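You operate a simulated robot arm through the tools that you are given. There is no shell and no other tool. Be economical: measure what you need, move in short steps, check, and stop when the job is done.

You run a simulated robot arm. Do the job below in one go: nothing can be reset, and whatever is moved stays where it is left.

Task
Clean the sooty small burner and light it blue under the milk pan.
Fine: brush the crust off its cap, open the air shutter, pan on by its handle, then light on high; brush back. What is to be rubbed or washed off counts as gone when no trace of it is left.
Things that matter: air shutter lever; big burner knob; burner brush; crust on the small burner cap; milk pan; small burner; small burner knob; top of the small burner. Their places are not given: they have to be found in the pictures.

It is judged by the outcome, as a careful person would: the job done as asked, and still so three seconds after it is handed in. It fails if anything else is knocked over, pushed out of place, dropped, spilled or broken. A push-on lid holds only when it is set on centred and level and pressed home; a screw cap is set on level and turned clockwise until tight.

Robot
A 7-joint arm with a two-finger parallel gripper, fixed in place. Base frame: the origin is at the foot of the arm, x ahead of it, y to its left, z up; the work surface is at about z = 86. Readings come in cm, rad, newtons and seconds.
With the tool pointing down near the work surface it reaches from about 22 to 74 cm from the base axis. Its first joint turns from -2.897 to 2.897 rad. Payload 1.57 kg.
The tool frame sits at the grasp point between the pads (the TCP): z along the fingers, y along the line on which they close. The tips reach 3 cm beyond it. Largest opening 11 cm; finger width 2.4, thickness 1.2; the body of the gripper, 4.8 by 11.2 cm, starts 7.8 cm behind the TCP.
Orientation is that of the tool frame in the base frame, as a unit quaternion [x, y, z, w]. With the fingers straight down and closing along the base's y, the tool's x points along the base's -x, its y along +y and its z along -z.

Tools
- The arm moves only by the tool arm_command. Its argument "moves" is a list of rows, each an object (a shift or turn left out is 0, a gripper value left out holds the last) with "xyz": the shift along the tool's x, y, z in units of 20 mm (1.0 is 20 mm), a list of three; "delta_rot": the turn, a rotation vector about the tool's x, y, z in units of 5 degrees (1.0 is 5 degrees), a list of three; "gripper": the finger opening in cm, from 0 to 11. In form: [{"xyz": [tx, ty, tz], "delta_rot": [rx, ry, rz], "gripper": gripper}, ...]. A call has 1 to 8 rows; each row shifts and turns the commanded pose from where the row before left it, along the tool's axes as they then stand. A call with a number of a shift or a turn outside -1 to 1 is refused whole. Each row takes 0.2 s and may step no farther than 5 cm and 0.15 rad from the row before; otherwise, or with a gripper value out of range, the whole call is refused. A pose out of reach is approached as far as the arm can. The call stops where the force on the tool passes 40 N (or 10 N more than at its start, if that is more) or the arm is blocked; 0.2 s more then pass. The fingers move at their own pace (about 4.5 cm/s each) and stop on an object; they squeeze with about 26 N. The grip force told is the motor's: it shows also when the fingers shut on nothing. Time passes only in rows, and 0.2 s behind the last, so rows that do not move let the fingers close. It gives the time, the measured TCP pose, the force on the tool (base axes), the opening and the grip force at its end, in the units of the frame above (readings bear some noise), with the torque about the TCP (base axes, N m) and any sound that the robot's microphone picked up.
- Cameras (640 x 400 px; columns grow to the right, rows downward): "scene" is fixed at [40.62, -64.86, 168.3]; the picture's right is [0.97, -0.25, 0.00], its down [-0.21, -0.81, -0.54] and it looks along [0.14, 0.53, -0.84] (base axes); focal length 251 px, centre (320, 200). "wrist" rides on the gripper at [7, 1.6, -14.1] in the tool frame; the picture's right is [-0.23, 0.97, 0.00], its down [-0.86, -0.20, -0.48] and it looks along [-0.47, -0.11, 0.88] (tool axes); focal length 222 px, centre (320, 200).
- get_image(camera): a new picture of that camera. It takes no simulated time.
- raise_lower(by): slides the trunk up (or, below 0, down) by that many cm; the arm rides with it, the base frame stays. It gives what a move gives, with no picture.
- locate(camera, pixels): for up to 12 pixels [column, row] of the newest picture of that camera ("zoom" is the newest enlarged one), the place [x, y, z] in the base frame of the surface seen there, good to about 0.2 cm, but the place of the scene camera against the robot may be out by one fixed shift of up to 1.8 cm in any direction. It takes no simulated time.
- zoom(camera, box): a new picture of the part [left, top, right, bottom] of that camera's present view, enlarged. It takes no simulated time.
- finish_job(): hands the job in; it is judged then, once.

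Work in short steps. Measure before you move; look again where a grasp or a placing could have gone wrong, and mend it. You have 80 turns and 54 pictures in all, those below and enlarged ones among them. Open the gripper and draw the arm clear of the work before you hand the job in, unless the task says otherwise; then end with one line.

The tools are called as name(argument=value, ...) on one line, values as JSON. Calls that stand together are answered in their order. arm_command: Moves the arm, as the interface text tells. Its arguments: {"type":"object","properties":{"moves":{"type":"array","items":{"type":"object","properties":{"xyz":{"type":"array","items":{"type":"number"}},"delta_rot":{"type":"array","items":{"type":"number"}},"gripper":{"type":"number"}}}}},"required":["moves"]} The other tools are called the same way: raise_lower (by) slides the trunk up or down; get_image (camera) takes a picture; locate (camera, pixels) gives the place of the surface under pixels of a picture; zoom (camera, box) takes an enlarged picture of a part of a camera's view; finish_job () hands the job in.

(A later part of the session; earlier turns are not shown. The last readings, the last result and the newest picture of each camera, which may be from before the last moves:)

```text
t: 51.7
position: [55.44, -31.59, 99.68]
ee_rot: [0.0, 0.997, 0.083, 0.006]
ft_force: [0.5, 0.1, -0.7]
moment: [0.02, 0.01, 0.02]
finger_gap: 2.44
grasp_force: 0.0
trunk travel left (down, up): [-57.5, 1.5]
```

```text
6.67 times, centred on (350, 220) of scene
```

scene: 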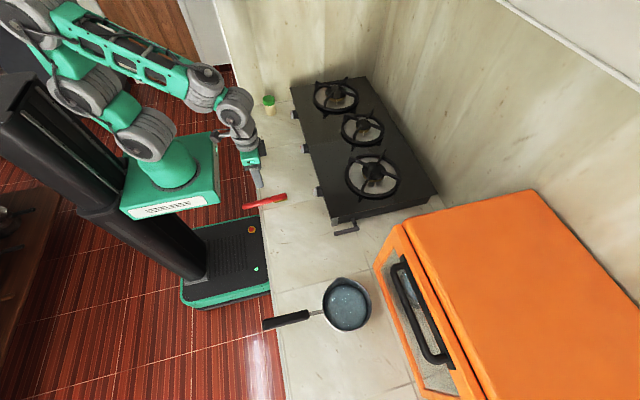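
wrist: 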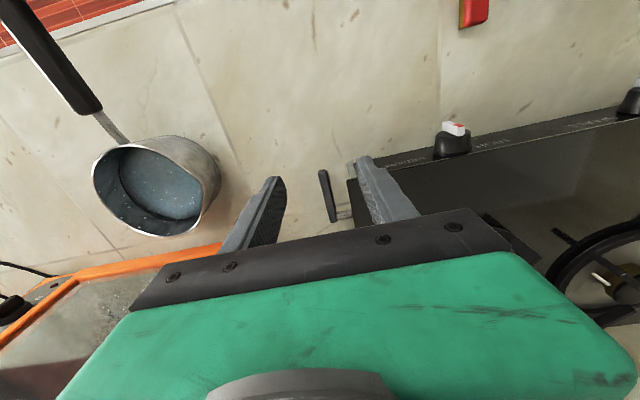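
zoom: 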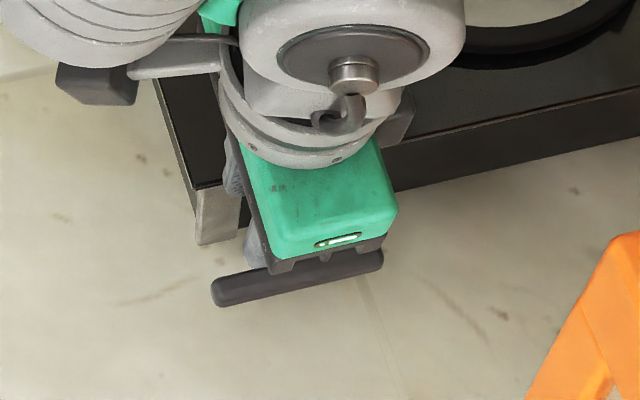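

Tilt is right. Descend vertically to TCP z≈92.2.

arm_command(moves=[{"xyz": [0, -0.17, 0.95]}, {"xyz": [0, -0.17, 0.95]}, {"xyz": [0, -0.16, 0.9]}, {"xyz": [0, -0.15, 0.85]}, {}])

```text
t: 52.9
position: [55.6, -31.53, 92.01]
ee_rot: [0.0, 0.996, 0.084, 0.007]
ft_force: [-0.1, -0.5, -0.2]
moment: [-0.02, -0.03, 0.01]
finger_gap: 2.4
grasp_force: 0.0
trunk travel left (down, up): [-57.5, 1.5]
```

No contact this time. Close on the arm.

arm_command(moves=[{"gripper": 0}, {}, {}, {}])

zoom(camera="wrist", box=[250, 100, 400, 240])

```text
t: 53.9
position: [55.61, -31.69, 91.97]
ee_rot: [0.001, 0.996, 0.084, 0.006]
ft_force: [-2.4, -17.1, -2.5]
moment: [-0.66, 0.19, -0.51]
finger_gap: 1.55
grasp_force: 30.9
trunk travel left (down, up): [-57.5, 1.5]
```

```text
2.86 times, centred on (325, 170) of wrist
```

zoom: 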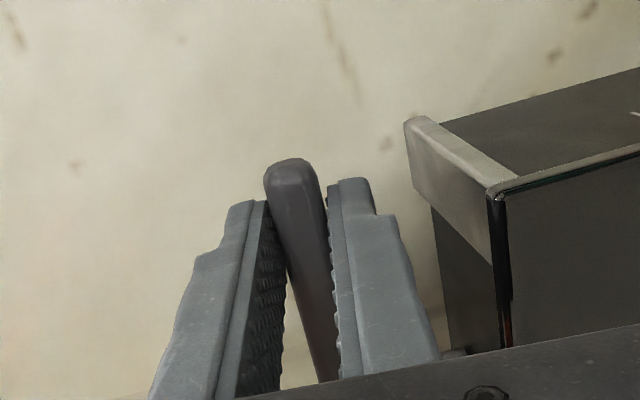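

Gripped (gap 1.55) with some side load; ease -y and lift along the arc about (61,90.6), first ~20°.

arm_command(moves=[{"xyz": [0, -0.12, 0]}, {"xyz": [-0.05, 0.06, -0.35]}, {"xyz": [-0.05, 0.06, -0.35]}, {}])

```text
t: 54.9
position: [55.7, -31.72, 93.29]
ee_rot: [-0.001, 0.996, 0.086, 0.005]
ft_force: [-3.2, -9.5, -17.6]
moment: [-0.66, 1.05, -0.61]
finger_gap: 1.62
grasp_force: 31.7
trunk travel left (down, up): [-57.5, 1.5]
```

zoom(camera="scene", box=[310, 190, 390, 250])

zoom(camera="wrist", box=[250, 100, 400, 240])

```text
6.67 times, centred on (350, 220) of scene
```

zoom: 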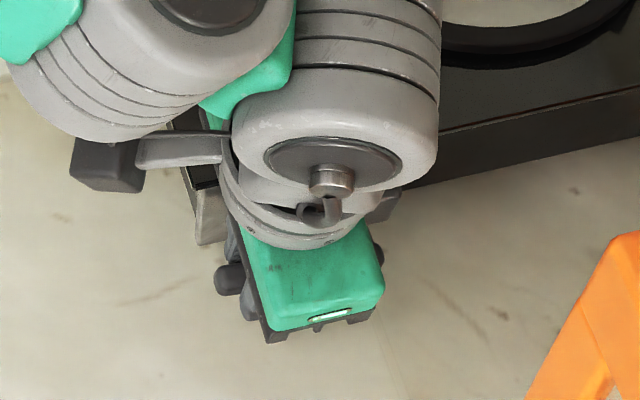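

```text
2.86 times, centred on (325, 170) of wrist
```

zoom: 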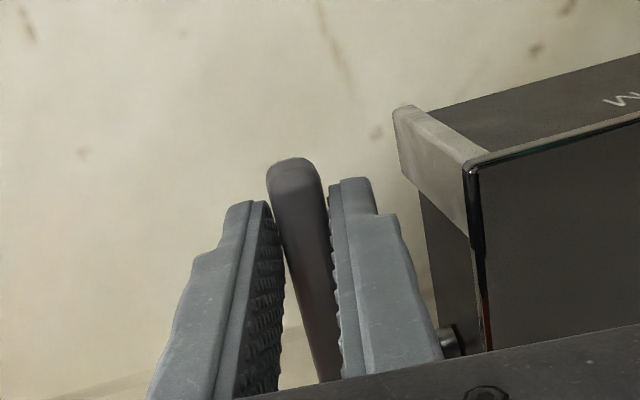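

The arm is following the fingers upward. Continue the arc.

arm_command(moves=[{"xyz": [-0.15, 0.06, -0.35]}, {"xyz": [-0.2, 0.05, -0.32]}, {"xyz": [-0.25, 0.05, -0.28]}, {}])

zoom(camera="wrist", box=[250, 100, 400, 240])

```text
t: 55.9
position: [56.72, -31.79, 95.53]
ee_rot: [-0.001, 0.996, 0.084, 0.006]
ft_force: [-14.2, -4.1, -5.0]
moment: [-0.45, 0.93, -0.28]
finger_gap: 1.55
grasp_force: 31.8
trunk travel left (down, up): [-57.5, 1.5]
```

```text
2.86 times, centred on (325, 170) of wrist
```

zoom: 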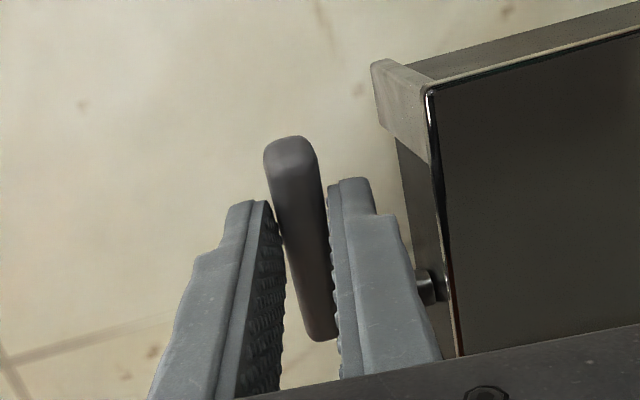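

Lever is at ~40°. Continue the arc toward vertical.

arm_command(moves=[{"xyz": [-0.3, 0.05, -0.28]}, {"xyz": [-0.35, 0.04, -0.22]}, {"xyz": [-0.4, 0.03, -0.17]}, {"xyz": [-0.4, 0.02, -0.1]}, {}])

zoom(camera="wrist", box=[250, 100, 400, 240])

```text
t: 56.9
position: [60.12, -31.6, 97.27]
ee_rot: [0.0, 0.997, 0.081, 0.009]
ft_force: [0.2, 0.7, 0.7]
moment: [-0.1, 0.06, 0.0]
finger_gap: 0.0
grasp_force: 22.1
trunk travel left (down, up): [-57.5, 1.5]
stopped in row 5: the force on the tool passed its limit at 48 N (the readings are from after the stop); the commanded pose is now the measured one
```

```text
2.86 times, centred on (325, 170) of wrist
```

zoom: 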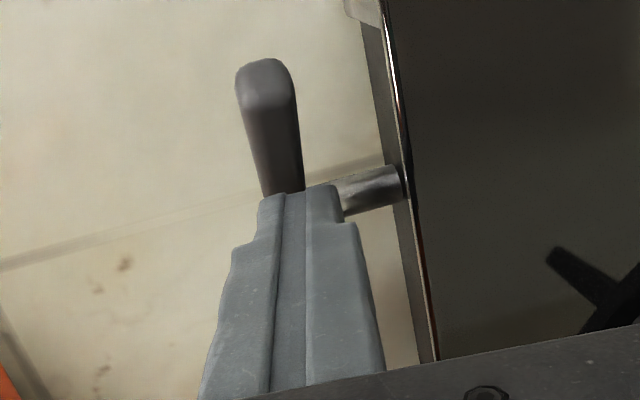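

Fingers slipped off; the lever stayed behind, perhaps at its stop. Lift clear and measure its angle.

arm_command(moves=[{"xyz": [0, 0.15, -1]}, {"xyz": [0, 0.15, -1]}, {"xyz": [0.5, -0.3, -1]}, {"xyz": [1, -1, -0.5]}, {"xyz": [1, -1, 0]}, {"xyz": [1, -1, 0]}, {"xyz": [1, -1, 0]}, {"xyz": [1, -1, 0]}])

zoom(camera="scene", box=[310, 190, 390, 250])

```text
t: 58.7
position: [47.61, -43.4, 102.2]
ee_rot: [0.004, 0.997, 0.08, 0.011]
ft_force: [-0.6, -0.1, 0.0]
moment: [-0.02, -0.02, 0.01]
finger_gap: 0.01
grasp_force: 21.5
out of reach, approached as far as the arm can: row 2, 3
trunk travel left (down, up): [-57.5, 1.5]
```

```text
6.67 times, centred on (350, 220) of scene
```

zoom: 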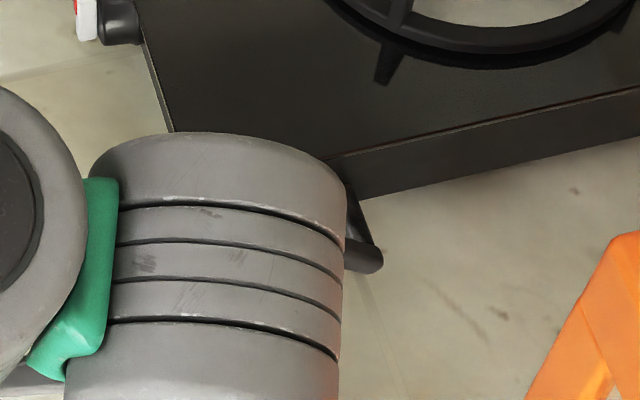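

The elbow hides the lever. Undo the tilt and move toward the pan handle, which also frees the view.

arm_command(moves=[{"xyz": [0.8, -0.9, -0.5], "delta_rot": [1, 0, 0], "gripper": 6}, {"xyz": [0.8, -0.9, -0.5], "delta_rot": [1, 0, 0]}, {"xyz": [0.8, -0.9, -0.5]}, {"xyz": [0.8, -0.9, 0]}, {"xyz": [0.7, -0.9, 0]}, {}])

get_image(camera="scene")

get_image(camera="wrist")

```text
t: 60.1
position: [39.83, -52.42, 104.72]
ee_rot: [0.005, 1.0, -0.007, 0.009]
ft_force: [0.3, 0.6, -0.8]
moment: [0.01, 0.0, 0.04]
finger_gap: 5.97
grasp_force: 0.0
trunk travel left (down, up): [-57.5, 1.5]
```

```text
12 pictures are left
```

scene: 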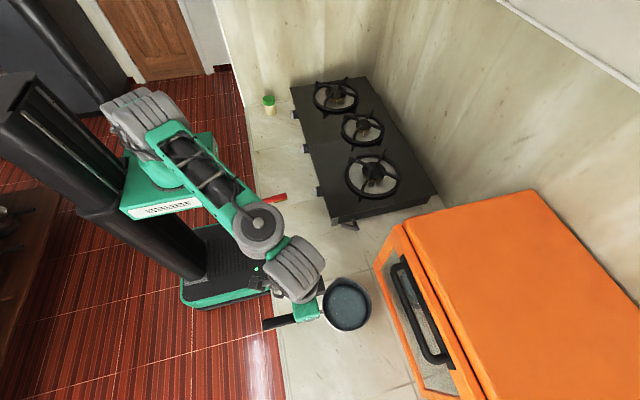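

```text
11 pictures are left
```

wrist: 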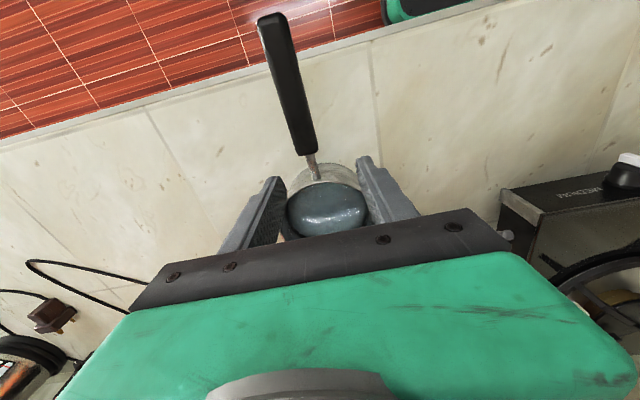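

Locate the lever's tip and the shaft end, plus the pan handle points.

locate(camera="scene", pixels=[[341, 225], [343, 226], [347, 227], [351, 228], [355, 229], [353, 222]])

locate(camera="wrist", pixels=[[270, 20], [280, 60], [292, 100], [302, 140], [304, 150], [312, 170], [285, 100], [300, 100], [318, 185], [365, 175], [330, 170], [340, 210]])

zoom(camera="scene", box=[325, 200, 373, 236])

```text
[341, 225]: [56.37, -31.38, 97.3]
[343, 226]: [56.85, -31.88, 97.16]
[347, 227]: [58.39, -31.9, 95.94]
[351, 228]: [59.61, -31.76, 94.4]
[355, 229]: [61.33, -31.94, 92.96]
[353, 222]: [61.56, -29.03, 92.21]
```

```text
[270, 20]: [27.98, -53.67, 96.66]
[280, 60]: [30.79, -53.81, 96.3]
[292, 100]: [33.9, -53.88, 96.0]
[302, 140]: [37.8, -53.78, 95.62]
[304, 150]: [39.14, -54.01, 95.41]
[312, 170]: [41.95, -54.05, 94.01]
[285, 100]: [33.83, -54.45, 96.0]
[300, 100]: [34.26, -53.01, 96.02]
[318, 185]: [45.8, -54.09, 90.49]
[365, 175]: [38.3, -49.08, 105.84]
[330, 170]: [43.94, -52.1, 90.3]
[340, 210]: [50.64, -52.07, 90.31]
```

```text
11.11 times, centred on (349, 218) of scene
```

zoom: 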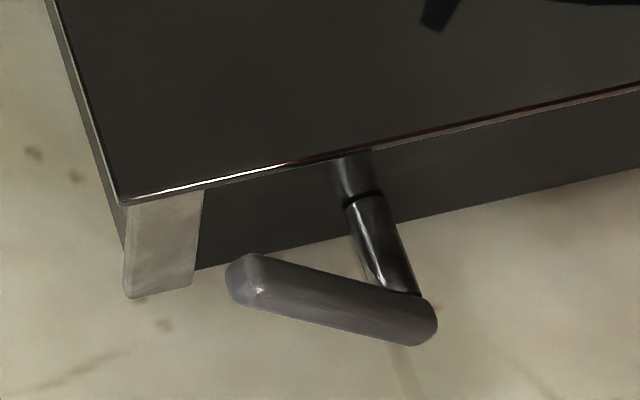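

Lever stands at ~45°. To tell a stop from friction, push it on gently in +x with closed fingers.

arm_command(moves=[{"xyz": [-0.5, 1, 0], "gripper": 0}, {"xyz": [-0.5, 1, 0]}, {"xyz": [-0.5, 1, 0]}, {"xyz": [-0.5, 1, 0]}, {"xyz": [-0.5, 1, 0]}, {"xyz": [-0.5, 1, 0]}, {"xyz": [-0.5, 1, 0]}, {"xyz": [-0.5, 1, 0]}])

arm_command(moves=[{"xyz": [-0.5, 0.9, 0.8]}, {"xyz": [-0.5, 0.9, 1]}, {"xyz": [-0.5, 0.4, 1]}, {"xyz": [0, 0, 1]}, {}])

```text
t: 61.9
position: [48.03, -36.51, 104.43]
ee_rot: [0.003, 1.0, -0.007, 0.01]
ft_force: [-0.5, 0.1, 0.1]
moment: [0.02, 0.01, 0.02]
finger_gap: 0.01
grasp_force: 21.9
trunk travel left (down, up): [-57.5, 1.5]
```

```text
t: 63.1
position: [51.11, -32.16, 96.85]
ee_rot: [0.005, 1.0, -0.008, 0.01]
ft_force: [-0.4, 0.2, 0.4]
moment: [-0.02, -0.03, 0.0]
finger_gap: 0.0
grasp_force: 21.2
trunk travel left (down, up): [-57.5, 1.5]
```

arm_command(moves=[{"xyz": [-0.5, 0.25, 0]}, {"xyz": [-0.5, 0, 0]}, {"xyz": [-0.5, 0, 0]}, {"xyz": [-0.4, 0, 0]}, {"xyz": [-0.2, 0, 0]}, {"xyz": [-0.2, 0, 0]}, {}])

```text
t: 64.7
position: [55.64, -31.74, 96.99]
ee_rot: [0.005, 1.0, -0.006, 0.01]
ft_force: [-8.8, -0.8, 2.0]
moment: [0.08, -0.02, 0.0]
finger_gap: 0.01
grasp_force: 21.2
trunk travel left (down, up): [-57.5, 1.5]
```

Contact (fx -8.8) at x 55.6. Push on further in small steps.

arm_command(moves=[{"xyz": [-0.3, 0, 0]}, {"xyz": [-0.3, 0, 0]}, {"xyz": [-0.3, 0, 0]}, {"xyz": [-0.3, 0, 0]}, {}])

```text
t: 65.3
position: [55.76, -31.54, 96.95]
ee_rot: [0.009, 1.0, -0.003, 0.003]
ft_force: [-28.2, -3.9, 8.7]
moment: [0.34, -0.14, 0.0]
finger_gap: 0.0
grasp_force: 21.4
trunk travel left (down, up): [-57.5, 1.5]
stopped in row 2: the force on the tool passed its limit at 46 N (the readings are from after the stop); the commanded pose is now the measured one
```

46 N with no motion: the lever is at its hard stop, so it's fully open. Back off and travel to the pan handle.

arm_command(moves=[{"xyz": [0.6, 0, 0]}, {"xyz": [1, -0.9, -1], "gripper": 6}, {"xyz": [1, -1, -1]}, {"xyz": [1, -1, -1]}, {"xyz": [1, -1, -1]}, {"xyz": [1, -1, -1]}, {"xyz": [1, -1, -0.5]}, {"xyz": [1, -1, 0]}])

arm_command(moves=[{"xyz": [1, -1, 0]}, {"xyz": [1, -1, 0]}, {"xyz": [0.7, -1, 0]}, {"xyz": [0.7, -1, 0]}, {"xyz": [0.7, -0.7, 0]}, {"delta_rot": [0, -1, 0]}, {"delta_rot": [0, -1, 0]}, {"delta_rot": [0, -1, 0]}])

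arm_command(moves=[{"delta_rot": [0, -1, 0]}, {"delta_rot": [0, -1, 0]}, {"delta_rot": [0, -1, 0]}, {"delta_rot": [0, -1, 0]}, {"delta_rot": [0, -1, 0]}, {"delta_rot": [0, -1, 0]}, {"delta_rot": [0, -1, 0]}, {"delta_rot": [0, -1, 0]}])

```text
t: 67.1
position: [40.85, -45.19, 107.64]
ee_rot: [0.006, 1.0, -0.004, 0.005]
ft_force: [0.3, 0.0, -0.7]
moment: [-0.02, 0.0, 0.02]
finger_gap: 6.01
grasp_force: 0.1
trunk travel left (down, up): [-57.5, 1.5]
```

```text
t: 68.9
position: [32.52, -54.5, 107.85]
ee_rot: [0.006, 0.991, -0.005, 0.135]
ft_force: [0.3, -0.1, -0.1]
moment: [0.03, -0.01, -0.04]
finger_gap: 6.0
grasp_force: 0.1
trunk travel left (down, up): [-57.5, 1.5]
```

```text
t: 70.7
position: [32.51, -54.34, 107.79]
ee_rot: [0.003, 0.884, -0.006, 0.467]
ft_force: [0.2, -0.1, 0.4]
moment: [0.02, 0.01, 0.01]
finger_gap: 6.01
grasp_force: 0.0
trunk travel left (down, up): [-57.5, 1.5]
```

Pitch ≈55° forward-down. Descend onto the handle to TCP (37.5,-53.8,94.9).

arm_command(moves=[{"xyz": [0.49, 0.034, 0.71]}, {"xyz": [0.49, 0.034, 0.71]}, {"xyz": [0.49, 0.034, 0.71]}, {"xyz": [0.49, 0.034, 0.71]}, {"xyz": [0.49, 0.034, 0.71]}, {"xyz": [0.49, 0.034, 0.71]}, {"xyz": [0.49, 0.034, 0.71]}, {"xyz": [0.49, 0.034, 0.71]}])

get_image(camera="wrist")

```text
t: 72.5
position: [37.46, -54.01, 95.0]
ee_rot: [0.003, 0.885, -0.007, 0.465]
ft_force: [0.4, -0.1, -0.8]
moment: [0.01, -0.02, 0.0]
finger_gap: 6.02
grasp_force: 0.0
trunk travel left (down, up): [-57.5, 1.5]
```

```text
9 pictures are left
```

wrist: 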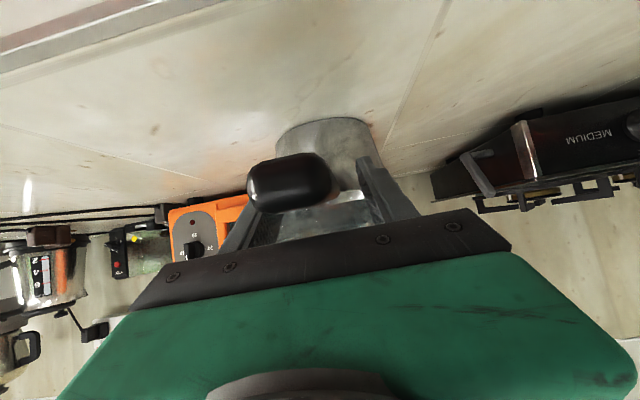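

Handle lies between the fingers. Close on it.

arm_command(moves=[{"xyz": [0, 0.08, 0], "gripper": 0}, {}, {}, {}, {}, {}])

arm_command(moves=[{"xyz": [-0.12, 0, -0.085]}, {"xyz": [-0.12, 0, -0.085]}, {"xyz": [-0.12, 0, -0.085]}, {}])

```text
t: 73.9
position: [37.37, -53.76, 94.83]
ee_rot: [0.004, 0.885, -0.006, 0.466]
ft_force: [-0.7, 0.9, 0.3]
moment: [0.45, -0.11, 0.2]
finger_gap: 2.6
grasp_force: 26.2
trunk travel left (down, up): [-57.5, 1.5]
```

```text
t: 74.9
position: [37.53, -53.8, 95.69]
ee_rot: [0.004, 0.885, -0.006, 0.466]
ft_force: [0.1, -0.3, -7.5]
moment: [0.0, 0.88, -0.01]
finger_gap: 2.61
grasp_force: 26.3
trunk travel left (down, up): [-57.5, 1.5]
```

Force -7.5 N with 0.88 N·m (lever 11.7 cm ≈ CG) suggests the pan is fully carried. Check level visually.

zoom(camera="scene", box=[255, 265, 385, 346])

locate(camera="zoom", pixels=[[400, 190], [520, 190], [460, 120], [460, 280], [350, 150], [572, 180], [440, 65], [470, 328]])

```text
4.92 times, centred on (320, 306) of scene
```

zoom: 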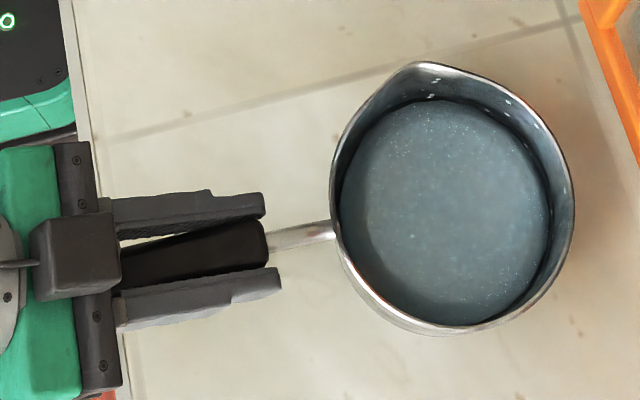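

```text
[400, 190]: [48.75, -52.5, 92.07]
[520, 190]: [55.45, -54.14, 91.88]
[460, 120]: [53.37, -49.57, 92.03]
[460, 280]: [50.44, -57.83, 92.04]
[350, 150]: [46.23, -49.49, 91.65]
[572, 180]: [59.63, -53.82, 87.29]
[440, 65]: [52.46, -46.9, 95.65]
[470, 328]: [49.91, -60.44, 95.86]
```

Pan nearly level (sag ~2°). Lift smoothly and correct the pitch slightly.

arm_command(moves=[{"xyz": [-0.2, 0, -0.14], "delta_rot": [0, -0.2, 0]}, {"xyz": [-0.35, 0, -0.24], "delta_rot": [0, -0.2, 0]}, {"xyz": [-0.45, 0, -0.3]}, {"xyz": [-0.5, 0, -0.34]}, {"xyz": [-0.5, 0, -0.34]}, {"xyz": [-0.5, 0, -0.34]}, {"xyz": [-0.4, 0, -0.27]}, {"xyz": [-0.2, 0, -0.14]}])

zoom(camera="scene", box=[255, 265, 385, 346])

locate(camera="zoom", pixels=[[380, 210], [420, 210], [480, 210], [540, 210], [460, 140], [460, 300]])

```text
t: 76.7
position: [37.33, -53.81, 103.42]
ee_rot: [0.004, 0.877, -0.007, 0.481]
ft_force: [-0.2, 0.0, -8.5]
moment: [0.03, 0.88, 0.0]
finger_gap: 2.59
grasp_force: 25.9
trunk travel left (down, up): [-57.5, 1.5]
```

```text
4.92 times, centred on (320, 306) of scene
```

zoom: 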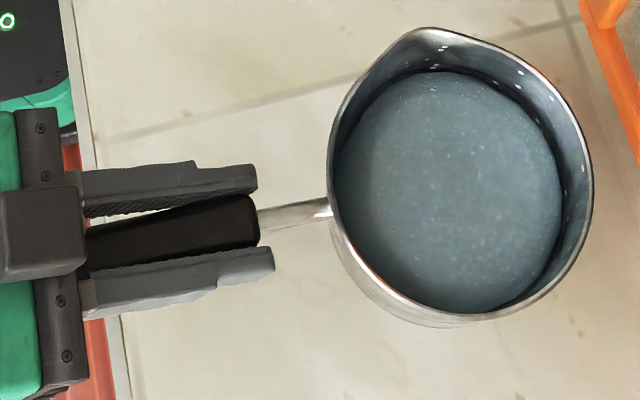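

```text
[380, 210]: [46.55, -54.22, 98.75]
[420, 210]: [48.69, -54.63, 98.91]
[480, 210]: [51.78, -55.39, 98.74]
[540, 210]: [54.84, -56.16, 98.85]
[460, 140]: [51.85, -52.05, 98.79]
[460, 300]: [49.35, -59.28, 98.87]
```

Pan is level (surface z constant). Bottom is ~10.1 below TCP; placing height is TCP ≈111.5. Raise to ~115 while drawing back from the oven.

arm_command(moves=[{"xyz": [-0.25, 0, -0.35]}, {"xyz": [-0.47, 0, -0.65]}, {"xyz": [-0.47, 0, -0.65]}, {"xyz": [-0.47, 0, -0.65]}, {"xyz": [-0.47, 0, -0.65]}, {"xyz": [-0.47, 0, -0.65]}, {"xyz": [-0.47, 0.1, -0.65]}, {"xyz": [-0.47, 0.3, -0.65]}])

arm_command(moves=[{"xyz": [0, 0.6, 0]}, {"xyz": [0, 0.8, 0]}, {"xyz": [0, 0.9, 0]}, {"xyz": [0, 0.9, 0]}, {"xyz": [0, 0.9, 0]}, {"xyz": [0, 0.9, 0]}, {"xyz": [0, 0.9, 0]}, {"xyz": [0, 0.9, 0]}])

arm_command(moves=[{"xyz": [0, 0.9, 0]}, {"xyz": [0, 0.9, 0]}, {"xyz": [0, 0.9, 0]}, {"xyz": [0, 0.9, 0]}, {"xyz": [0, 0.9, 0]}, {"xyz": [0, 0.9, 0]}, {"xyz": [0, 0.9, 0]}, {"xyz": [0, 0.9, 0]}])

```text
t: 78.5
position: [32.74, -53.07, 114.38]
ee_rot: [0.004, 0.877, -0.007, 0.481]
ft_force: [-0.7, -0.4, -8.3]
moment: [0.03, 0.86, -0.05]
finger_gap: 2.58
grasp_force: 25.8
trunk travel left (down, up): [-57.5, 1.5]
```

```text
t: 80.3
position: [32.97, -39.17, 114.35]
ee_rot: [0.004, 0.877, -0.007, 0.481]
ft_force: [0.2, -0.3, -7.6]
moment: [0.03, 0.82, 0.01]
finger_gap: 2.59
grasp_force: 26.1
trunk travel left (down, up): [-57.5, 1.5]
```

```text
t: 82.1
position: [33.37, -24.86, 114.22]
ee_rot: [0.004, 0.877, -0.007, 0.48]
ft_force: [-0.6, 0.7, -7.4]
moment: [0.02, 0.8, 0.0]
finger_gap: 2.57
grasp_force: 26.5
trunk travel left (down, up): [-57.5, 1.5]
```

Steady. Continue toward the burner.

arm_command(moves=[{"xyz": [-0.45, 0.9, 0.55]}, {"xyz": [-0.4, 0.9, 0.63]}, {"xyz": [-0.4, 0.9, 0.63]}, {"xyz": [-0.4, 0.9, 0.63]}, {"xyz": [-0.4, 0.9, 0.63]}, {"xyz": [-0.4, 0.9, 0.63]}, {"xyz": [-0.4, 0.9, 0.63]}, {"xyz": [-0.4, 0.9, 0.63]}])

arm_command(moves=[{"xyz": [-0.45, 0.9, 0.55]}, {"xyz": [-0.4, 0.9, 0.63]}, {"xyz": [-0.4, 0.9, 0.63]}, {"xyz": [-0.4, 0.9, 0.63]}, {"xyz": [-0.4, 0.9, 0.63]}, {"xyz": [-0.4, 0.9, 0.63]}, {"xyz": [-0.4, 0.9, 0.63]}, {"xyz": [-0.4, 0.9, 0.63]}])

```text
t: 83.9
position: [45.12, -10.57, 114.12]
ee_rot: [0.003, 0.877, -0.006, 0.48]
ft_force: [0.4, -0.1, -7.9]
moment: [0.02, 0.78, 0.01]
finger_gap: 2.58
grasp_force: 25.8
trunk travel left (down, up): [-57.5, 1.5]
```

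```text
t: 85.7
position: [57.28, 3.9, 114.24]
ee_rot: [0.003, 0.877, -0.007, 0.481]
ft_force: [-0.5, 0.4, -8.7]
moment: [0.02, 0.79, 0.02]
finger_gap: 2.57
grasp_force: 26.2
trunk travel left (down, up): [-57.5, 1.5]
```

arm_command(moves=[{"xyz": [-0.43, 0.475, 0.67]}, {"xyz": [-0.43, 0.475, 0.67]}, {"xyz": [-0.43, 0.475, 0.67]}, {"xyz": [-0.43, 0.475, 0.67]}, {}, {}])

zoom(camera="scene", box=[310, 60, 420, 150])

locate(camera="zoom", pixels=[[320, 160], [360, 160], [400, 160], [440, 160], [360, 120], [360, 200]])

```text
t: 87.1
position: [63.54, 7.43, 114.09]
ee_rot: [0.002, 0.877, -0.006, 0.48]
ft_force: [0.1, 0.7, -8.9]
moment: [0.05, 0.79, 0.02]
finger_gap: 2.58
grasp_force: 26.4
trunk travel left (down, up): [-57.5, 1.5]
```

```text
4.44 times, centred on (365, 105) of scene
```

zoom: 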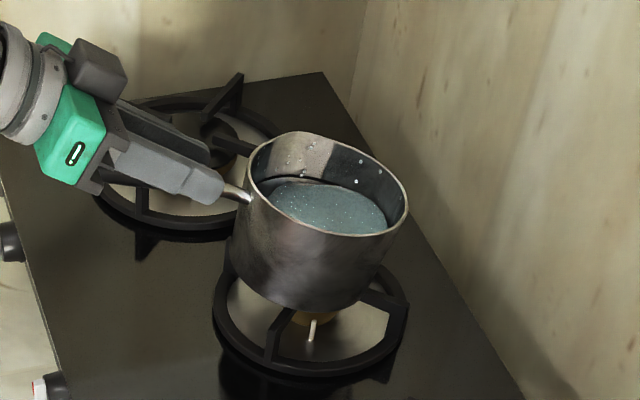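

```text
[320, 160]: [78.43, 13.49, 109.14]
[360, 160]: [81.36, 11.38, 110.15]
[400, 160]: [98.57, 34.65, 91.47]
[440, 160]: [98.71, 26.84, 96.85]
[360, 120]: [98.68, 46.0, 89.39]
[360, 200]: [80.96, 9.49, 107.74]
```

Measure rim extents, liquid level and bottom edge.

locate(camera="zoom", pixels=[[249, 172], [407, 205], [300, 134], [335, 235], [285, 198], [330, 210], [375, 215], [330, 190], [335, 228], [290, 300], [350, 300], [316, 305]])

```text
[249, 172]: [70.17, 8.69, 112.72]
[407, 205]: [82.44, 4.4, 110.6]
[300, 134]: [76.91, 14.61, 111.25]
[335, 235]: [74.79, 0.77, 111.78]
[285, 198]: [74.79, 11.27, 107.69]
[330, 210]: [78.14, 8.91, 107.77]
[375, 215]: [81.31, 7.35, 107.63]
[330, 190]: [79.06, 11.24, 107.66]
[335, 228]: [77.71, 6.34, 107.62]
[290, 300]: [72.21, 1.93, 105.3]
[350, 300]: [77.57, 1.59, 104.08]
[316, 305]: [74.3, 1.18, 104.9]
```

Pan centre ≈(76.7,7.7) vs burner (77.0,7.4) in the same frame — nearly centred. Lower slowly to contact.

arm_command(moves=[{"xyz": [0.13, -0.1, 0.2]}, {"xyz": [0.17, 0, 0.11]}, {"xyz": [0.1, 0, 0.065]}, {"xyz": [0.1, 0, 0.065]}, {}])

arm_command(moves=[{"xyz": [0.1, 0, 0.065]}, {"xyz": [0.1, 0, 0.065]}, {"xyz": [0.1, 0, 0.065]}, {}])

```text
t: 88.3
position: [63.88, 7.15, 113.03]
ee_rot: [0.004, 0.876, -0.007, 0.482]
ft_force: [-2.9, -0.2, 3.5]
moment: [-0.1, -0.8, 0.04]
finger_gap: 2.6
grasp_force: 26.3
trunk travel left (down, up): [-57.5, 1.5]
```

```text
t: 89.3
position: [63.78, 7.17, 112.29]
ee_rot: [0.003, 0.876, -0.007, 0.482]
ft_force: [-3.0, -0.7, 3.5]
moment: [0.04, -0.84, -0.05]
finger_gap: 2.59
grasp_force: 25.9
trunk travel left (down, up): [-57.5, 1.5]
```

Contact came at z≈113; I've over-lowered slightly, loading the handle. Raise back 0.55 cm and look.

arm_command(moves=[{"xyz": [-0.1, 0, -0.065]}, {"xyz": [-0.08, 0, -0.05]}, {}])

zoom(camera="scene", box=[310, 60, 420, 150])

locate(camera="zoom", pixels=[[249, 177], [407, 212], [300, 142], [335, 242], [285, 205], [330, 217], [375, 222], [330, 197], [335, 234], [240, 165]])

```text
t: 90.1
position: [63.86, 7.31, 112.53]
ee_rot: [0.003, 0.878, -0.007, 0.479]
ft_force: [0.0, -0.2, -8.5]
moment: [0.03, 0.8, -0.01]
finger_gap: 2.61
grasp_force: 26.4
trunk travel left (down, up): [-57.5, 1.5]
```

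```text
4.44 times, centred on (365, 105) of scene
```

zoom: 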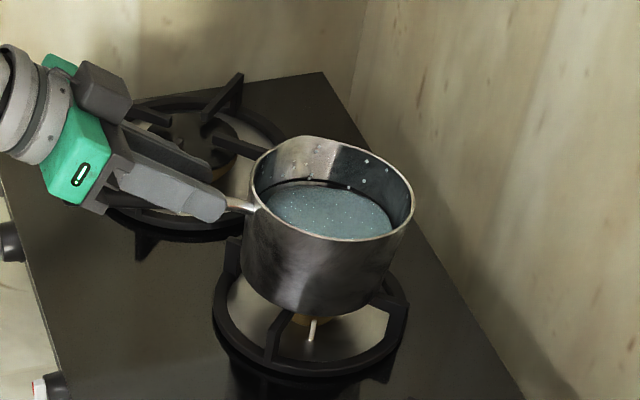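

```text
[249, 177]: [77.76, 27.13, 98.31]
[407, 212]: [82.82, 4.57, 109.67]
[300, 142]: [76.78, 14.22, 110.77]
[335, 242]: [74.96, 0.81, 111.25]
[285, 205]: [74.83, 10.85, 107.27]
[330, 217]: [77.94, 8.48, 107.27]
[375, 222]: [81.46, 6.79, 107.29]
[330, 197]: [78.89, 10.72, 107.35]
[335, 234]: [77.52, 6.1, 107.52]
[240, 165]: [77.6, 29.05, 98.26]
```

The pan had sagged ~9° nose-down in the grip (rim 112.7 vs 110.6); lowering with its front on the grate levels it. Continue lowering in small steps.

arm_command(moves=[{"xyz": [0.12, 0, 0.077]}, {"xyz": [0.1, 0, 0.065]}, {"xyz": [0.1, 0, 0.065]}, {}])

arm_command(moves=[{"xyz": [0.08, 0, 0.05]}, {"xyz": [0.08, 0, 0.05]}, {}])

```text
t: 91.1
position: [63.68, 7.36, 112.08]
ee_rot: [0.003, 0.876, -0.006, 0.482]
ft_force: [-3.7, 0.5, 4.1]
moment: [0.15, -0.83, 0.08]
finger_gap: 2.57
grasp_force: 25.9
trunk travel left (down, up): [-57.5, 1.5]
```

```text
t: 91.9
position: [63.68, 7.16, 111.53]
ee_rot: [0.003, 0.877, -0.006, 0.481]
ft_force: [-3.6, 1.8, 4.1]
moment: [0.29, -0.71, 0.26]
finger_gap: 2.58
grasp_force: 26.1
trunk travel left (down, up): [-57.5, 1.5]
```

arm_command(moves=[{"xyz": [0.08, 0, 0.05]}, {}])

```text
t: 92.5
position: [63.69, 7.01, 111.38]
ee_rot: [0.004, 0.877, -0.007, 0.481]
ft_force: [-4.1, 0.4, 4.3]
moment: [0.28, -0.79, 0.16]
finger_gap: 2.59
grasp_force: 25.8
trunk travel left (down, up): [-57.5, 1.5]
```

zoom(camera="scene", box=[325, 75, 405, 145])

locate(camera="zoom", pixels=[[185, 205], [195, 190], [420, 240], [410, 262], [250, 142], [300, 284], [190, 215], [425, 230], [300, 280], [350, 278], [405, 265], [235, 262]])

```text
5.71 times, centred on (365, 110) of scene
```

zoom: 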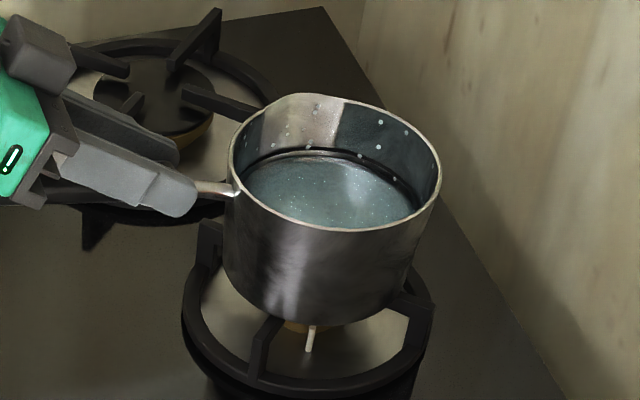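

```text
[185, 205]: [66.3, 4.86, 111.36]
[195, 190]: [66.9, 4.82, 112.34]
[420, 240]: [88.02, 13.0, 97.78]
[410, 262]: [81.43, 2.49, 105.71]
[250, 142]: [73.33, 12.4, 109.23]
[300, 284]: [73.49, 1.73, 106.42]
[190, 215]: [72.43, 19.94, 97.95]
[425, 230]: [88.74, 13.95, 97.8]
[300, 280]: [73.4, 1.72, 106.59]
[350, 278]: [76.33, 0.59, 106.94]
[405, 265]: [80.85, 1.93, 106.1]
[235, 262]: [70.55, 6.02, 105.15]
```

locate(camera="zoom", pixels=[[231, 165], [232, 175], [440, 178], [438, 190], [295, 96], [350, 229], [380, 226], [260, 205], [270, 185], [400, 190], [340, 160], [340, 220]])

```text
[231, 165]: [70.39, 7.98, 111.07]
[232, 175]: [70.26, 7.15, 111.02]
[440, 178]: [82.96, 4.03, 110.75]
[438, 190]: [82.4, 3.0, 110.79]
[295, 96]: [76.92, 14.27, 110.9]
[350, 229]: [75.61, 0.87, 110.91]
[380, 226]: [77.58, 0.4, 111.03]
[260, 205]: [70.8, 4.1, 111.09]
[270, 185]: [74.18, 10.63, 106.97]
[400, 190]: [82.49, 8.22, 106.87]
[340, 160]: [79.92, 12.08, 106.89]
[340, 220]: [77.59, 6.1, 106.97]
```

The rim is now level within ~1.5° and centred (76.9,7.4). Lower 2 mm more, then release slowly.

arm_command(moves=[{"xyz": [0.1, 0, 0.065]}, {}, {"gripper": 3.2}, {}, {"gripper": 5}, {}, {}])

```text
t: 94.1
position: [63.76, 7.21, 111.03]
ee_rot: [0.004, 0.877, -0.006, 0.481]
ft_force: [-0.1, 0.0, 0.3]
moment: [0.01, 0.02, -0.01]
finger_gap: 5.02
grasp_force: 0.1
trunk travel left (down, up): [-57.5, 1.5]
```

Released cleanly. Lift off the handle, draw back, and go look at the small-burner knob.

arm_command(moves=[{"xyz": [-0.84, 0, -0.54]}, {"xyz": [-0.84, 0, -0.54]}, {"xyz": [-0.84, 0, -0.54]}, {"xyz": [0.537, 0, -0.843]}, {"xyz": [0.537, 0, -0.843]}, {"xyz": [0.537, 0, -0.843]}, {"xyz": [0.537, 0, -0.843]}, {"xyz": [0.537, 0, -0.843]}])

arm_command(moves=[{"xyz": [0.537, 0, -0.843]}, {"xyz": [0.537, 0, -0.843]}, {"xyz": [0.537, 0, -0.843]}, {"xyz": [0.537, 0, -0.843]}, {"xyz": [0.537, 0, -0.843]}, {"xyz": [0.84, 0, 0.54]}, {"xyz": [0.84, 0, 0.54]}, {"xyz": [0.84, 0, 0.54]}])

arm_command(moves=[{"xyz": [0.84, 0, 0.54]}, {"xyz": [0.84, 0, 0.54]}, {"xyz": [0.84, 0, 0.54]}, {"xyz": [0.84, 0, 0.54]}, {"xyz": [0.84, 0, 0.54]}, {}])

zoom(camera="wrist", box=[160, 20, 460, 210])

```text
t: 95.9
position: [53.81, 7.48, 117.16]
ee_rot: [0.004, 0.876, -0.007, 0.482]
ft_force: [0.0, 0.9, 0.1]
moment: [0.03, 0.0, -0.01]
finger_gap: 4.99
grasp_force: 0.1
trunk travel left (down, up): [-57.5, 1.5]
```

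```text
t: 97.7
position: [43.91, 7.47, 111.18]
ee_rot: [0.004, 0.876, -0.006, 0.481]
ft_force: [-1.1, 0.6, -0.2]
moment: [0.03, 0.02, -0.05]
finger_gap: 5.01
grasp_force: 0.2
trunk travel left (down, up): [-57.5, 1.5]
```

```text
t: 99.1
position: [44.04, 7.25, 101.22]
ee_rot: [0.004, 0.877, -0.007, 0.48]
ft_force: [0.4, 0.2, 0.7]
moment: [-0.06, -0.01, 0.02]
finger_gap: 5.01
grasp_force: 0.0
trunk travel left (down, up): [-57.5, 1.5]
```

```text
2.11 times, centred on (310, 115) of wrist
```

zoom: 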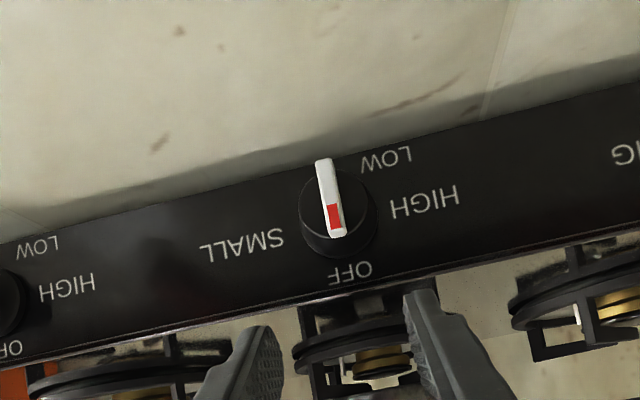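

OFF is up, HIGH is toward +y (90°). The pointer bar is vertical, so fingers closing along y fit it. Measure it.

locate(camera="zoom", pixels=[[325, 165], [330, 190], [334, 215], [338, 233], [370, 200], [305, 205], [345, 245], [300, 150], [352, 270], [425, 203], [260, 245]])

```text
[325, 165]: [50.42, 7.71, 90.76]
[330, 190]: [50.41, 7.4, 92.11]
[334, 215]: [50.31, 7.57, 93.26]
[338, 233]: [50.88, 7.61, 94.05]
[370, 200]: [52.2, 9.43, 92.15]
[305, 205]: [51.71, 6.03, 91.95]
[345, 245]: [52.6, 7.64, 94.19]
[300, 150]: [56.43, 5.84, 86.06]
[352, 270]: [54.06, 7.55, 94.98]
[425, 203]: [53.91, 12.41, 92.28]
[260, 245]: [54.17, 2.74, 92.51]
```

Pointer: y≈7.6, z 90.5–94.1, face x≈50.35, knob axis z≈92.2. Flatten pitch to ~70° and approach it.

arm_command(moves=[{"delta_rot": [0, -1, 0], "gripper": 3}, {"delta_rot": [0, -1, 0]}, {"delta_rot": [0, -0.5, 0]}, {"xyz": [0.855, 0.044, 0.505]}, {"xyz": [0.855, 0.044, 0.505]}, {"xyz": [0.855, 0.044, 0.505]}, {"xyz": [0.855, 0.044, 0.505]}, {}])

```text
t: 100.9
position: [45.23, 7.61, 93.44]
ee_rot: [0.003, 0.819, -0.007, 0.573]
ft_force: [-0.1, -0.3, -0.9]
moment: [-0.02, -0.01, -0.02]
finger_gap: 3.0
grasp_force: 0.0
trunk travel left (down, up): [-57.5, 1.5]
```

arm_command(moves=[{"xyz": [-0.2, 0, 0.55]}, {"xyz": [-0.2, 0, 0.55]}, {"xyz": [-0.14, 0, 0.38]}, {}, {"gripper": 0}, {}, {}, {}])

```text
t: 102.7
position: [48.42, 7.5, 93.46]
ee_rot: [0.002, 0.819, -0.006, 0.574]
ft_force: [1.3, 2.1, -1.1]
moment: [0.04, -0.06, 0.22]
finger_gap: 0.88
grasp_force: 27.2
trunk travel left (down, up): [-57.5, 1.5]
```

Gripped the pointer (gap 0.88). Turn about -X (top toward +y), first 20°.

arm_command(moves=[{"xyz": [0, 0.055, 0], "delta_rot": [0.342, 0, -0.94]}, {"xyz": [0, 0.055, 0], "delta_rot": [0.342, 0, -0.94]}, {"xyz": [0, 0.055, 0], "delta_rot": [0.342, 0, -0.94]}, {"xyz": [0, 0.055, 0], "delta_rot": [0.342, 0, -0.94]}, {}])

```text
t: 103.9
position: [48.31, 7.99, 93.32]
ee_rot: [-0.097, 0.807, -0.15, 0.563]
ft_force: [-4.1, -2.4, -1.3]
moment: [-0.04, 0.32, 0.03]
finger_gap: 0.9
grasp_force: 27.6
trunk travel left (down, up): [-57.5, 1.5]
```

Turning freely. Continue.

arm_command(moves=[{"xyz": [0, 0.055, 0], "delta_rot": [0.342, 0, -0.94]}, {"xyz": [0, 0.055, 0], "delta_rot": [0.342, 0, -0.94]}, {"xyz": [0, 0.055, 0], "delta_rot": [0.342, 0, -0.94]}, {"xyz": [0, 0.055, 0], "delta_rot": [0.342, 0, -0.94]}, {"xyz": [0, 0.055, 0], "delta_rot": [0.342, 0, -0.94]}, {"xyz": [0, 0.055, 0], "delta_rot": [0.342, 0, -0.94]}, {"xyz": [0, 0.055, 0], "delta_rot": [0.342, 0, -0.94]}, {}])

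arm_command(moves=[{"xyz": [0, 0.055, 0], "delta_rot": [0.342, 0, -0.94]}, {"xyz": [0, 0.055, 0], "delta_rot": [0.342, 0, -0.94]}, {"xyz": [0, 0.055, 0], "delta_rot": [0.342, 0, -0.94]}, {"xyz": [0, 0.055, 0], "delta_rot": [0.342, 0, -0.94]}, {"xyz": [0, 0.055, 0], "delta_rot": [0.342, 0, -0.94]}, {"xyz": [0, 0.055, 0], "delta_rot": [0.342, 0, -0.94]}, {"xyz": [0, 0.055, 0], "delta_rot": [0.342, 0, -0.94]}, {}])

zoom(camera="scene", box=[280, 80, 410, 170])

```text
t: 104.5
position: [48.55, 8.04, 93.24]
ee_rot: [-0.135, 0.798, -0.2, 0.552]
ft_force: [-3.1, 14.4, -22.1]
moment: [0.34, 0.05, 0.85]
finger_gap: 0.89
grasp_force: 27.6
trunk travel left (down, up): [-57.5, 1.5]
stopped in row 2: the force on the tool passed its limit at 50 N (the readings are from after the stop); the commanded pose is now the measured one
```

```text
t: 104.7
position: [48.46, 8.24, 93.25]
ee_rot: [-0.136, 0.798, -0.203, 0.55]
ft_force: [-1.7, 17.6, -18.7]
moment: [0.34, -0.15, 0.93]
finger_gap: 0.89
grasp_force: 27.6
trunk travel left (down, up): [-57.5, 1.5]
stopped in row 1: the force on the tool passed its limit at 54 N (the readings are from after the stop); the commanded pose is now the measured one
```

```text
4.44 times, centred on (345, 125) of scene
```

zoom: 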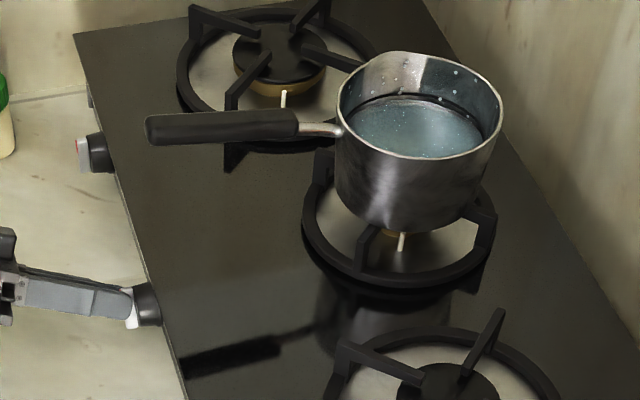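

Force built up at ~28°, probably axis mismatch. Release and regrip to relieve the stress and read what remains.

arm_command(moves=[{"gripper": 2.5}, {}, {}, {"gripper": 0}, {}, {}, {}])

```text
t: 106.3
position: [48.45, 8.11, 93.32]
ee_rot: [-0.138, 0.798, -0.203, 0.551]
ft_force: [-5.1, 18.4, -14.7]
moment: [0.31, -0.27, 0.93]
finger_gap: 0.9
grasp_force: 27.5
trunk travel left (down, up): [-57.5, 1.5]
```

The residual lies along tool +y (bar off-centre in the grip): shift that way.

arm_command(moves=[{"xyz": [0, 0.1, 0]}, {"xyz": [0, 0.1, 0]}, {}])

```text
t: 107.1
position: [48.41, 8.14, 93.32]
ee_rot: [-0.135, 0.797, -0.207, 0.55]
ft_force: [-9.0, 24.9, -22.9]
moment: [0.45, 0.06, 1.06]
finger_gap: 0.89
grasp_force: 26.4
trunk travel left (down, up): [-57.5, 1.5]
```

Odd: the force grew. Open, back off, and look at the knob's actual angle.

arm_command(moves=[{"gripper": 3}, {}, {"xyz": [0.2, 0, -0.55]}, {"xyz": [0.3, 0, -0.85]}, {"xyz": [0.3, 0, -0.85]}, {"xyz": [-0.9, 0, -0.3]}, {"xyz": [-0.9, 0, -0.3]}, {"xyz": [-0.9, 0, -0.3]}])

zoom(camera="wrist", box=[160, 0, 480, 210])

```text
t: 108.9
position: [43.72, 10.87, 98.33]
ee_rot: [-0.137, 0.798, -0.207, 0.549]
ft_force: [0.2, -0.2, 0.0]
moment: [0.02, 0.03, -0.01]
finger_gap: 2.98
grasp_force: 0.2
trunk travel left (down, up): [-57.5, 1.5]
```

```text
1.90 times, centred on (320, 105) of wrist
```

zoom: 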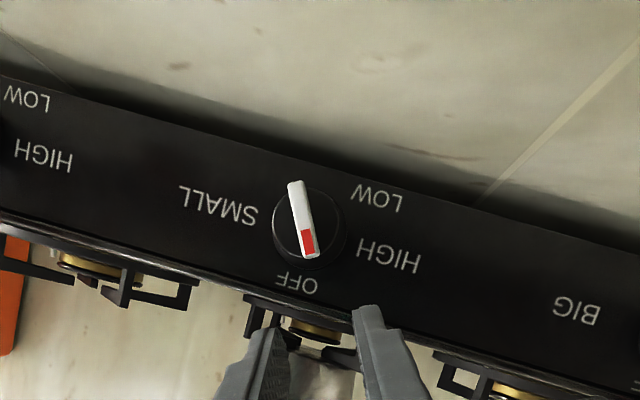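

The pointer turned to ~26° and then met a hard stop: likely a push-and-turn knob. Return to the pointer, regrip, and push in before turning.

arm_command(moves=[{"xyz": [0.9, 0, 0.3]}, {"xyz": [0.9, 0, 0.3]}, {"xyz": [0.9, 0, 0.3]}, {"xyz": [-0.3, -0.1, 0.85]}, {"xyz": [-0.3, -0.1, 0.85]}, {"xyz": [-0.2, 0, 0.55], "delta_rot": [-0.17, 0, 0.47]}, {}, {}])

arm_command(moves=[{"gripper": 0}, {}, {}, {}])

arm_command(moves=[{"xyz": [-0.07, 0, 0.2]}, {"xyz": [-0.07, 0, 0.2]}, {}])

```text
t: 110.7
position: [48.5, 7.81, 93.38]
ee_rot: [-0.125, 0.802, -0.189, 0.553]
ft_force: [-6.7, -1.7, -1.2]
moment: [-0.07, 0.29, -0.01]
finger_gap: 2.94
grasp_force: 0.0
trunk travel left (down, up): [-57.5, 1.5]
```

```text
t: 111.7
position: [48.49, 8.15, 93.47]
ee_rot: [-0.125, 0.801, -0.188, 0.554]
ft_force: [-11.7, 22.3, -11.7]
moment: [0.33, -0.36, 1.02]
finger_gap: 0.88
grasp_force: 27.4
trunk travel left (down, up): [-57.5, 1.5]
```

```text
t: 112.2
position: [48.39, 8.11, 93.34]
ee_rot: [-0.127, 0.802, -0.186, 0.554]
ft_force: [-31.5, 20.6, 3.6]
moment: [0.26, -0.52, 1.15]
finger_gap: 0.9
grasp_force: 27.1
trunk travel left (down, up): [-57.5, 1.5]
stopped in row 2: the force on the tool passed its limit at 44 N (the readings are from after the stop); the commanded pose is now the measured one
```

Pushing 31 N doesn't move it, and the fingertips were bearing on the knob face. Regrip centred with 3 mm less depth, then turn again.

arm_command(moves=[{"gripper": 2.5}, {}, {"xyz": [0.06, 0.03, -0.17]}, {}, {"gripper": 0}, {}, {}, {}])

arm_command(moves=[{"xyz": [0, 0.06, 0], "delta_rot": [0.342, 0, -0.94]}, {"xyz": [0, 0.06, 0], "delta_rot": [0.342, 0, -0.94]}, {}])

arm_command(moves=[{"xyz": [0, 0.06, 0], "delta_rot": [0.342, 0, -0.94]}, {"xyz": [0, 0.06, 0], "delta_rot": [0.342, 0, -0.94]}, {}])

```text
t: 114.0
position: [48.39, 8.01, 93.3]
ee_rot: [-0.125, 0.802, -0.187, 0.553]
ft_force: [-0.4, 10.3, -7.7]
moment: [0.13, -0.33, 0.62]
finger_gap: 0.88
grasp_force: 27.1
trunk travel left (down, up): [-57.5, 1.5]
```

```text
t: 114.4
position: [48.36, 8.12, 93.24]
ee_rot: [-0.144, 0.798, -0.209, 0.547]
ft_force: [-1.6, 19.4, -18.6]
moment: [0.31, -0.23, 0.92]
finger_gap: 0.91
grasp_force: 27.5
trunk travel left (down, up): [-57.5, 1.5]
stopped in row 2: the force on the tool passed its limit at 48 N (the readings are from after the stop); the commanded pose is now the measured one
```

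```text
t: 114.7
position: [48.31, 8.2, 93.19]
ee_rot: [-0.147, 0.797, -0.214, 0.545]
ft_force: [-1.9, 17.1, -18.4]
moment: [0.31, -0.22, 0.85]
finger_gap: 0.89
grasp_force: 27.5
trunk travel left (down, up): [-57.5, 1.5]
stopped in row 1: the force on the tool passed its limit at 51 N (the readings are from after the stop); the commanded pose is now the measured one
```

Test whether the arm itself or the knob blocks: open, rotate 25° freely around the pointer, then close so the pads turn the bar into line.

arm_command(moves=[{"gripper": 3.4}, {}, {"xyz": [0.03, 0.055, -0.1], "delta_rot": [0.342, 0, -0.94]}, {"xyz": [0, 0.055, 0], "delta_rot": [0.342, 0, -0.94]}, {"xyz": [0, 0.055, 0], "delta_rot": [0.342, 0, -0.94]}, {"xyz": [0, 0.055, 0], "delta_rot": [0.342, 0, -0.94]}, {}, {}])

arm_command(moves=[{"gripper": 0}, {}, {}, {}])

```text
t: 115.9
position: [48.18, 6.72, 95.32]
ee_rot: [-0.207, 0.763, -0.323, 0.519]
ft_force: [8.3, 17.6, -34.4]
moment: [0.3, 0.43, 0.59]
finger_gap: 6.66
grasp_force: 19.2
trunk travel left (down, up): [-57.5, 1.5]
stopped in row 6: the force on the tool passed its limit at 43 N (the readings are from after the stop); the commanded pose is now the measured one
```

```text
t: 116.7
position: [48.18, 7.08, 94.87]
ee_rot: [-0.209, 0.767, -0.315, 0.519]
ft_force: [-0.7, 31.7, -41.1]
moment: [0.75, 0.56, 1.36]
finger_gap: 5.26
grasp_force: 25.8
trunk travel left (down, up): [-57.5, 1.5]
stopped in row 3: the force on the tool passed its limit at 52 N (the readings are from after the stop); the commanded pose is now the measured one
```

The arm itself is being obstructed in this flat, rolled pose (TCP pushed up), not the knob. Release, back out, undo the roll and pitch, and switch to pushing the pointer from above with a vertical tool.

arm_command(moves=[{"gripper": 8}, {}, {"xyz": [0.3, 0, -0.85]}, {"xyz": [0.34, 0, -0.94]}, {"xyz": [0.34, 0, -0.94]}, {"delta_rot": [-0.342, 0, 0.94]}, {"delta_rot": [-0.342, 0, 0.94]}, {"delta_rot": [-0.342, 0, 0.94]}])

arm_command(moves=[{"delta_rot": [-0.342, 0, 0.94]}, {"delta_rot": [-0.342, 0, 0.94]}, {"delta_rot": [-0.342, 0, 0.94]}, {"delta_rot": [-0.342, 0, 0.94]}, {"delta_rot": [-0.342, 0, 0.94]}, {"delta_rot": [-0.274, 0, 0.75]}, {"xyz": [-0.94, 0, -0.34]}, {"xyz": [-0.94, 0, -0.34]}])

arm_command(moves=[{"delta_rot": [0, 1, 0], "gripper": 0}, {"delta_rot": [0, 1, 0]}, {"delta_rot": [0, 1, 0]}, {"delta_rot": [0, 1, 0]}, {"delta_rot": [0, 1, 0]}, {"delta_rot": [0, 1, 0]}, {"delta_rot": [0, 1, 0]}, {}])

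arm_command(moves=[{"delta_rot": [0, 1, 0]}, {"delta_rot": [0, 1, 0]}, {"delta_rot": [0, 1, 0]}, {"delta_rot": [0, 1, 0]}, {"delta_rot": [0, 1, 0]}, {"delta_rot": [0, 1, 0]}, {"delta_rot": [0, 1, 0]}, {}])

```text
t: 118.5
position: [42.49, 7.53, 96.1]
ee_rot: [-0.127, 0.796, -0.211, 0.554]
ft_force: [0.7, -0.8, -0.3]
moment: [0.01, -0.02, 0.01]
finger_gap: 8.01
grasp_force: 0.0
trunk travel left (down, up): [-57.5, 1.5]
```

```text
t: 120.3
position: [42.12, 6.76, 99.58]
ee_rot: [0.011, 0.822, -0.016, 0.57]
ft_force: [0.2, -1.0, 0.5]
moment: [-0.03, 0.01, 0.02]
finger_gap: 7.98
grasp_force: 0.1
trunk travel left (down, up): [-57.5, 1.5]
```

```text
t: 122.1
position: [42.23, 6.77, 99.49]
ee_rot: [0.015, 0.955, -0.012, 0.295]
ft_force: [-0.5, 0.2, 0.3]
moment: [-0.02, -0.01, -0.03]
finger_gap: 0.01
grasp_force: 21.3
trunk travel left (down, up): [-57.5, 1.5]
```

```text
t: 123.9
position: [42.28, 6.68, 99.33]
ee_rot: [0.019, 1.0, -0.007, -0.006]
ft_force: [0.2, 0.0, 0.5]
moment: [-0.03, 0.02, -0.01]
finger_gap: 0.0
grasp_force: 21.4
trunk travel left (down, up): [-57.5, 1.5]
```

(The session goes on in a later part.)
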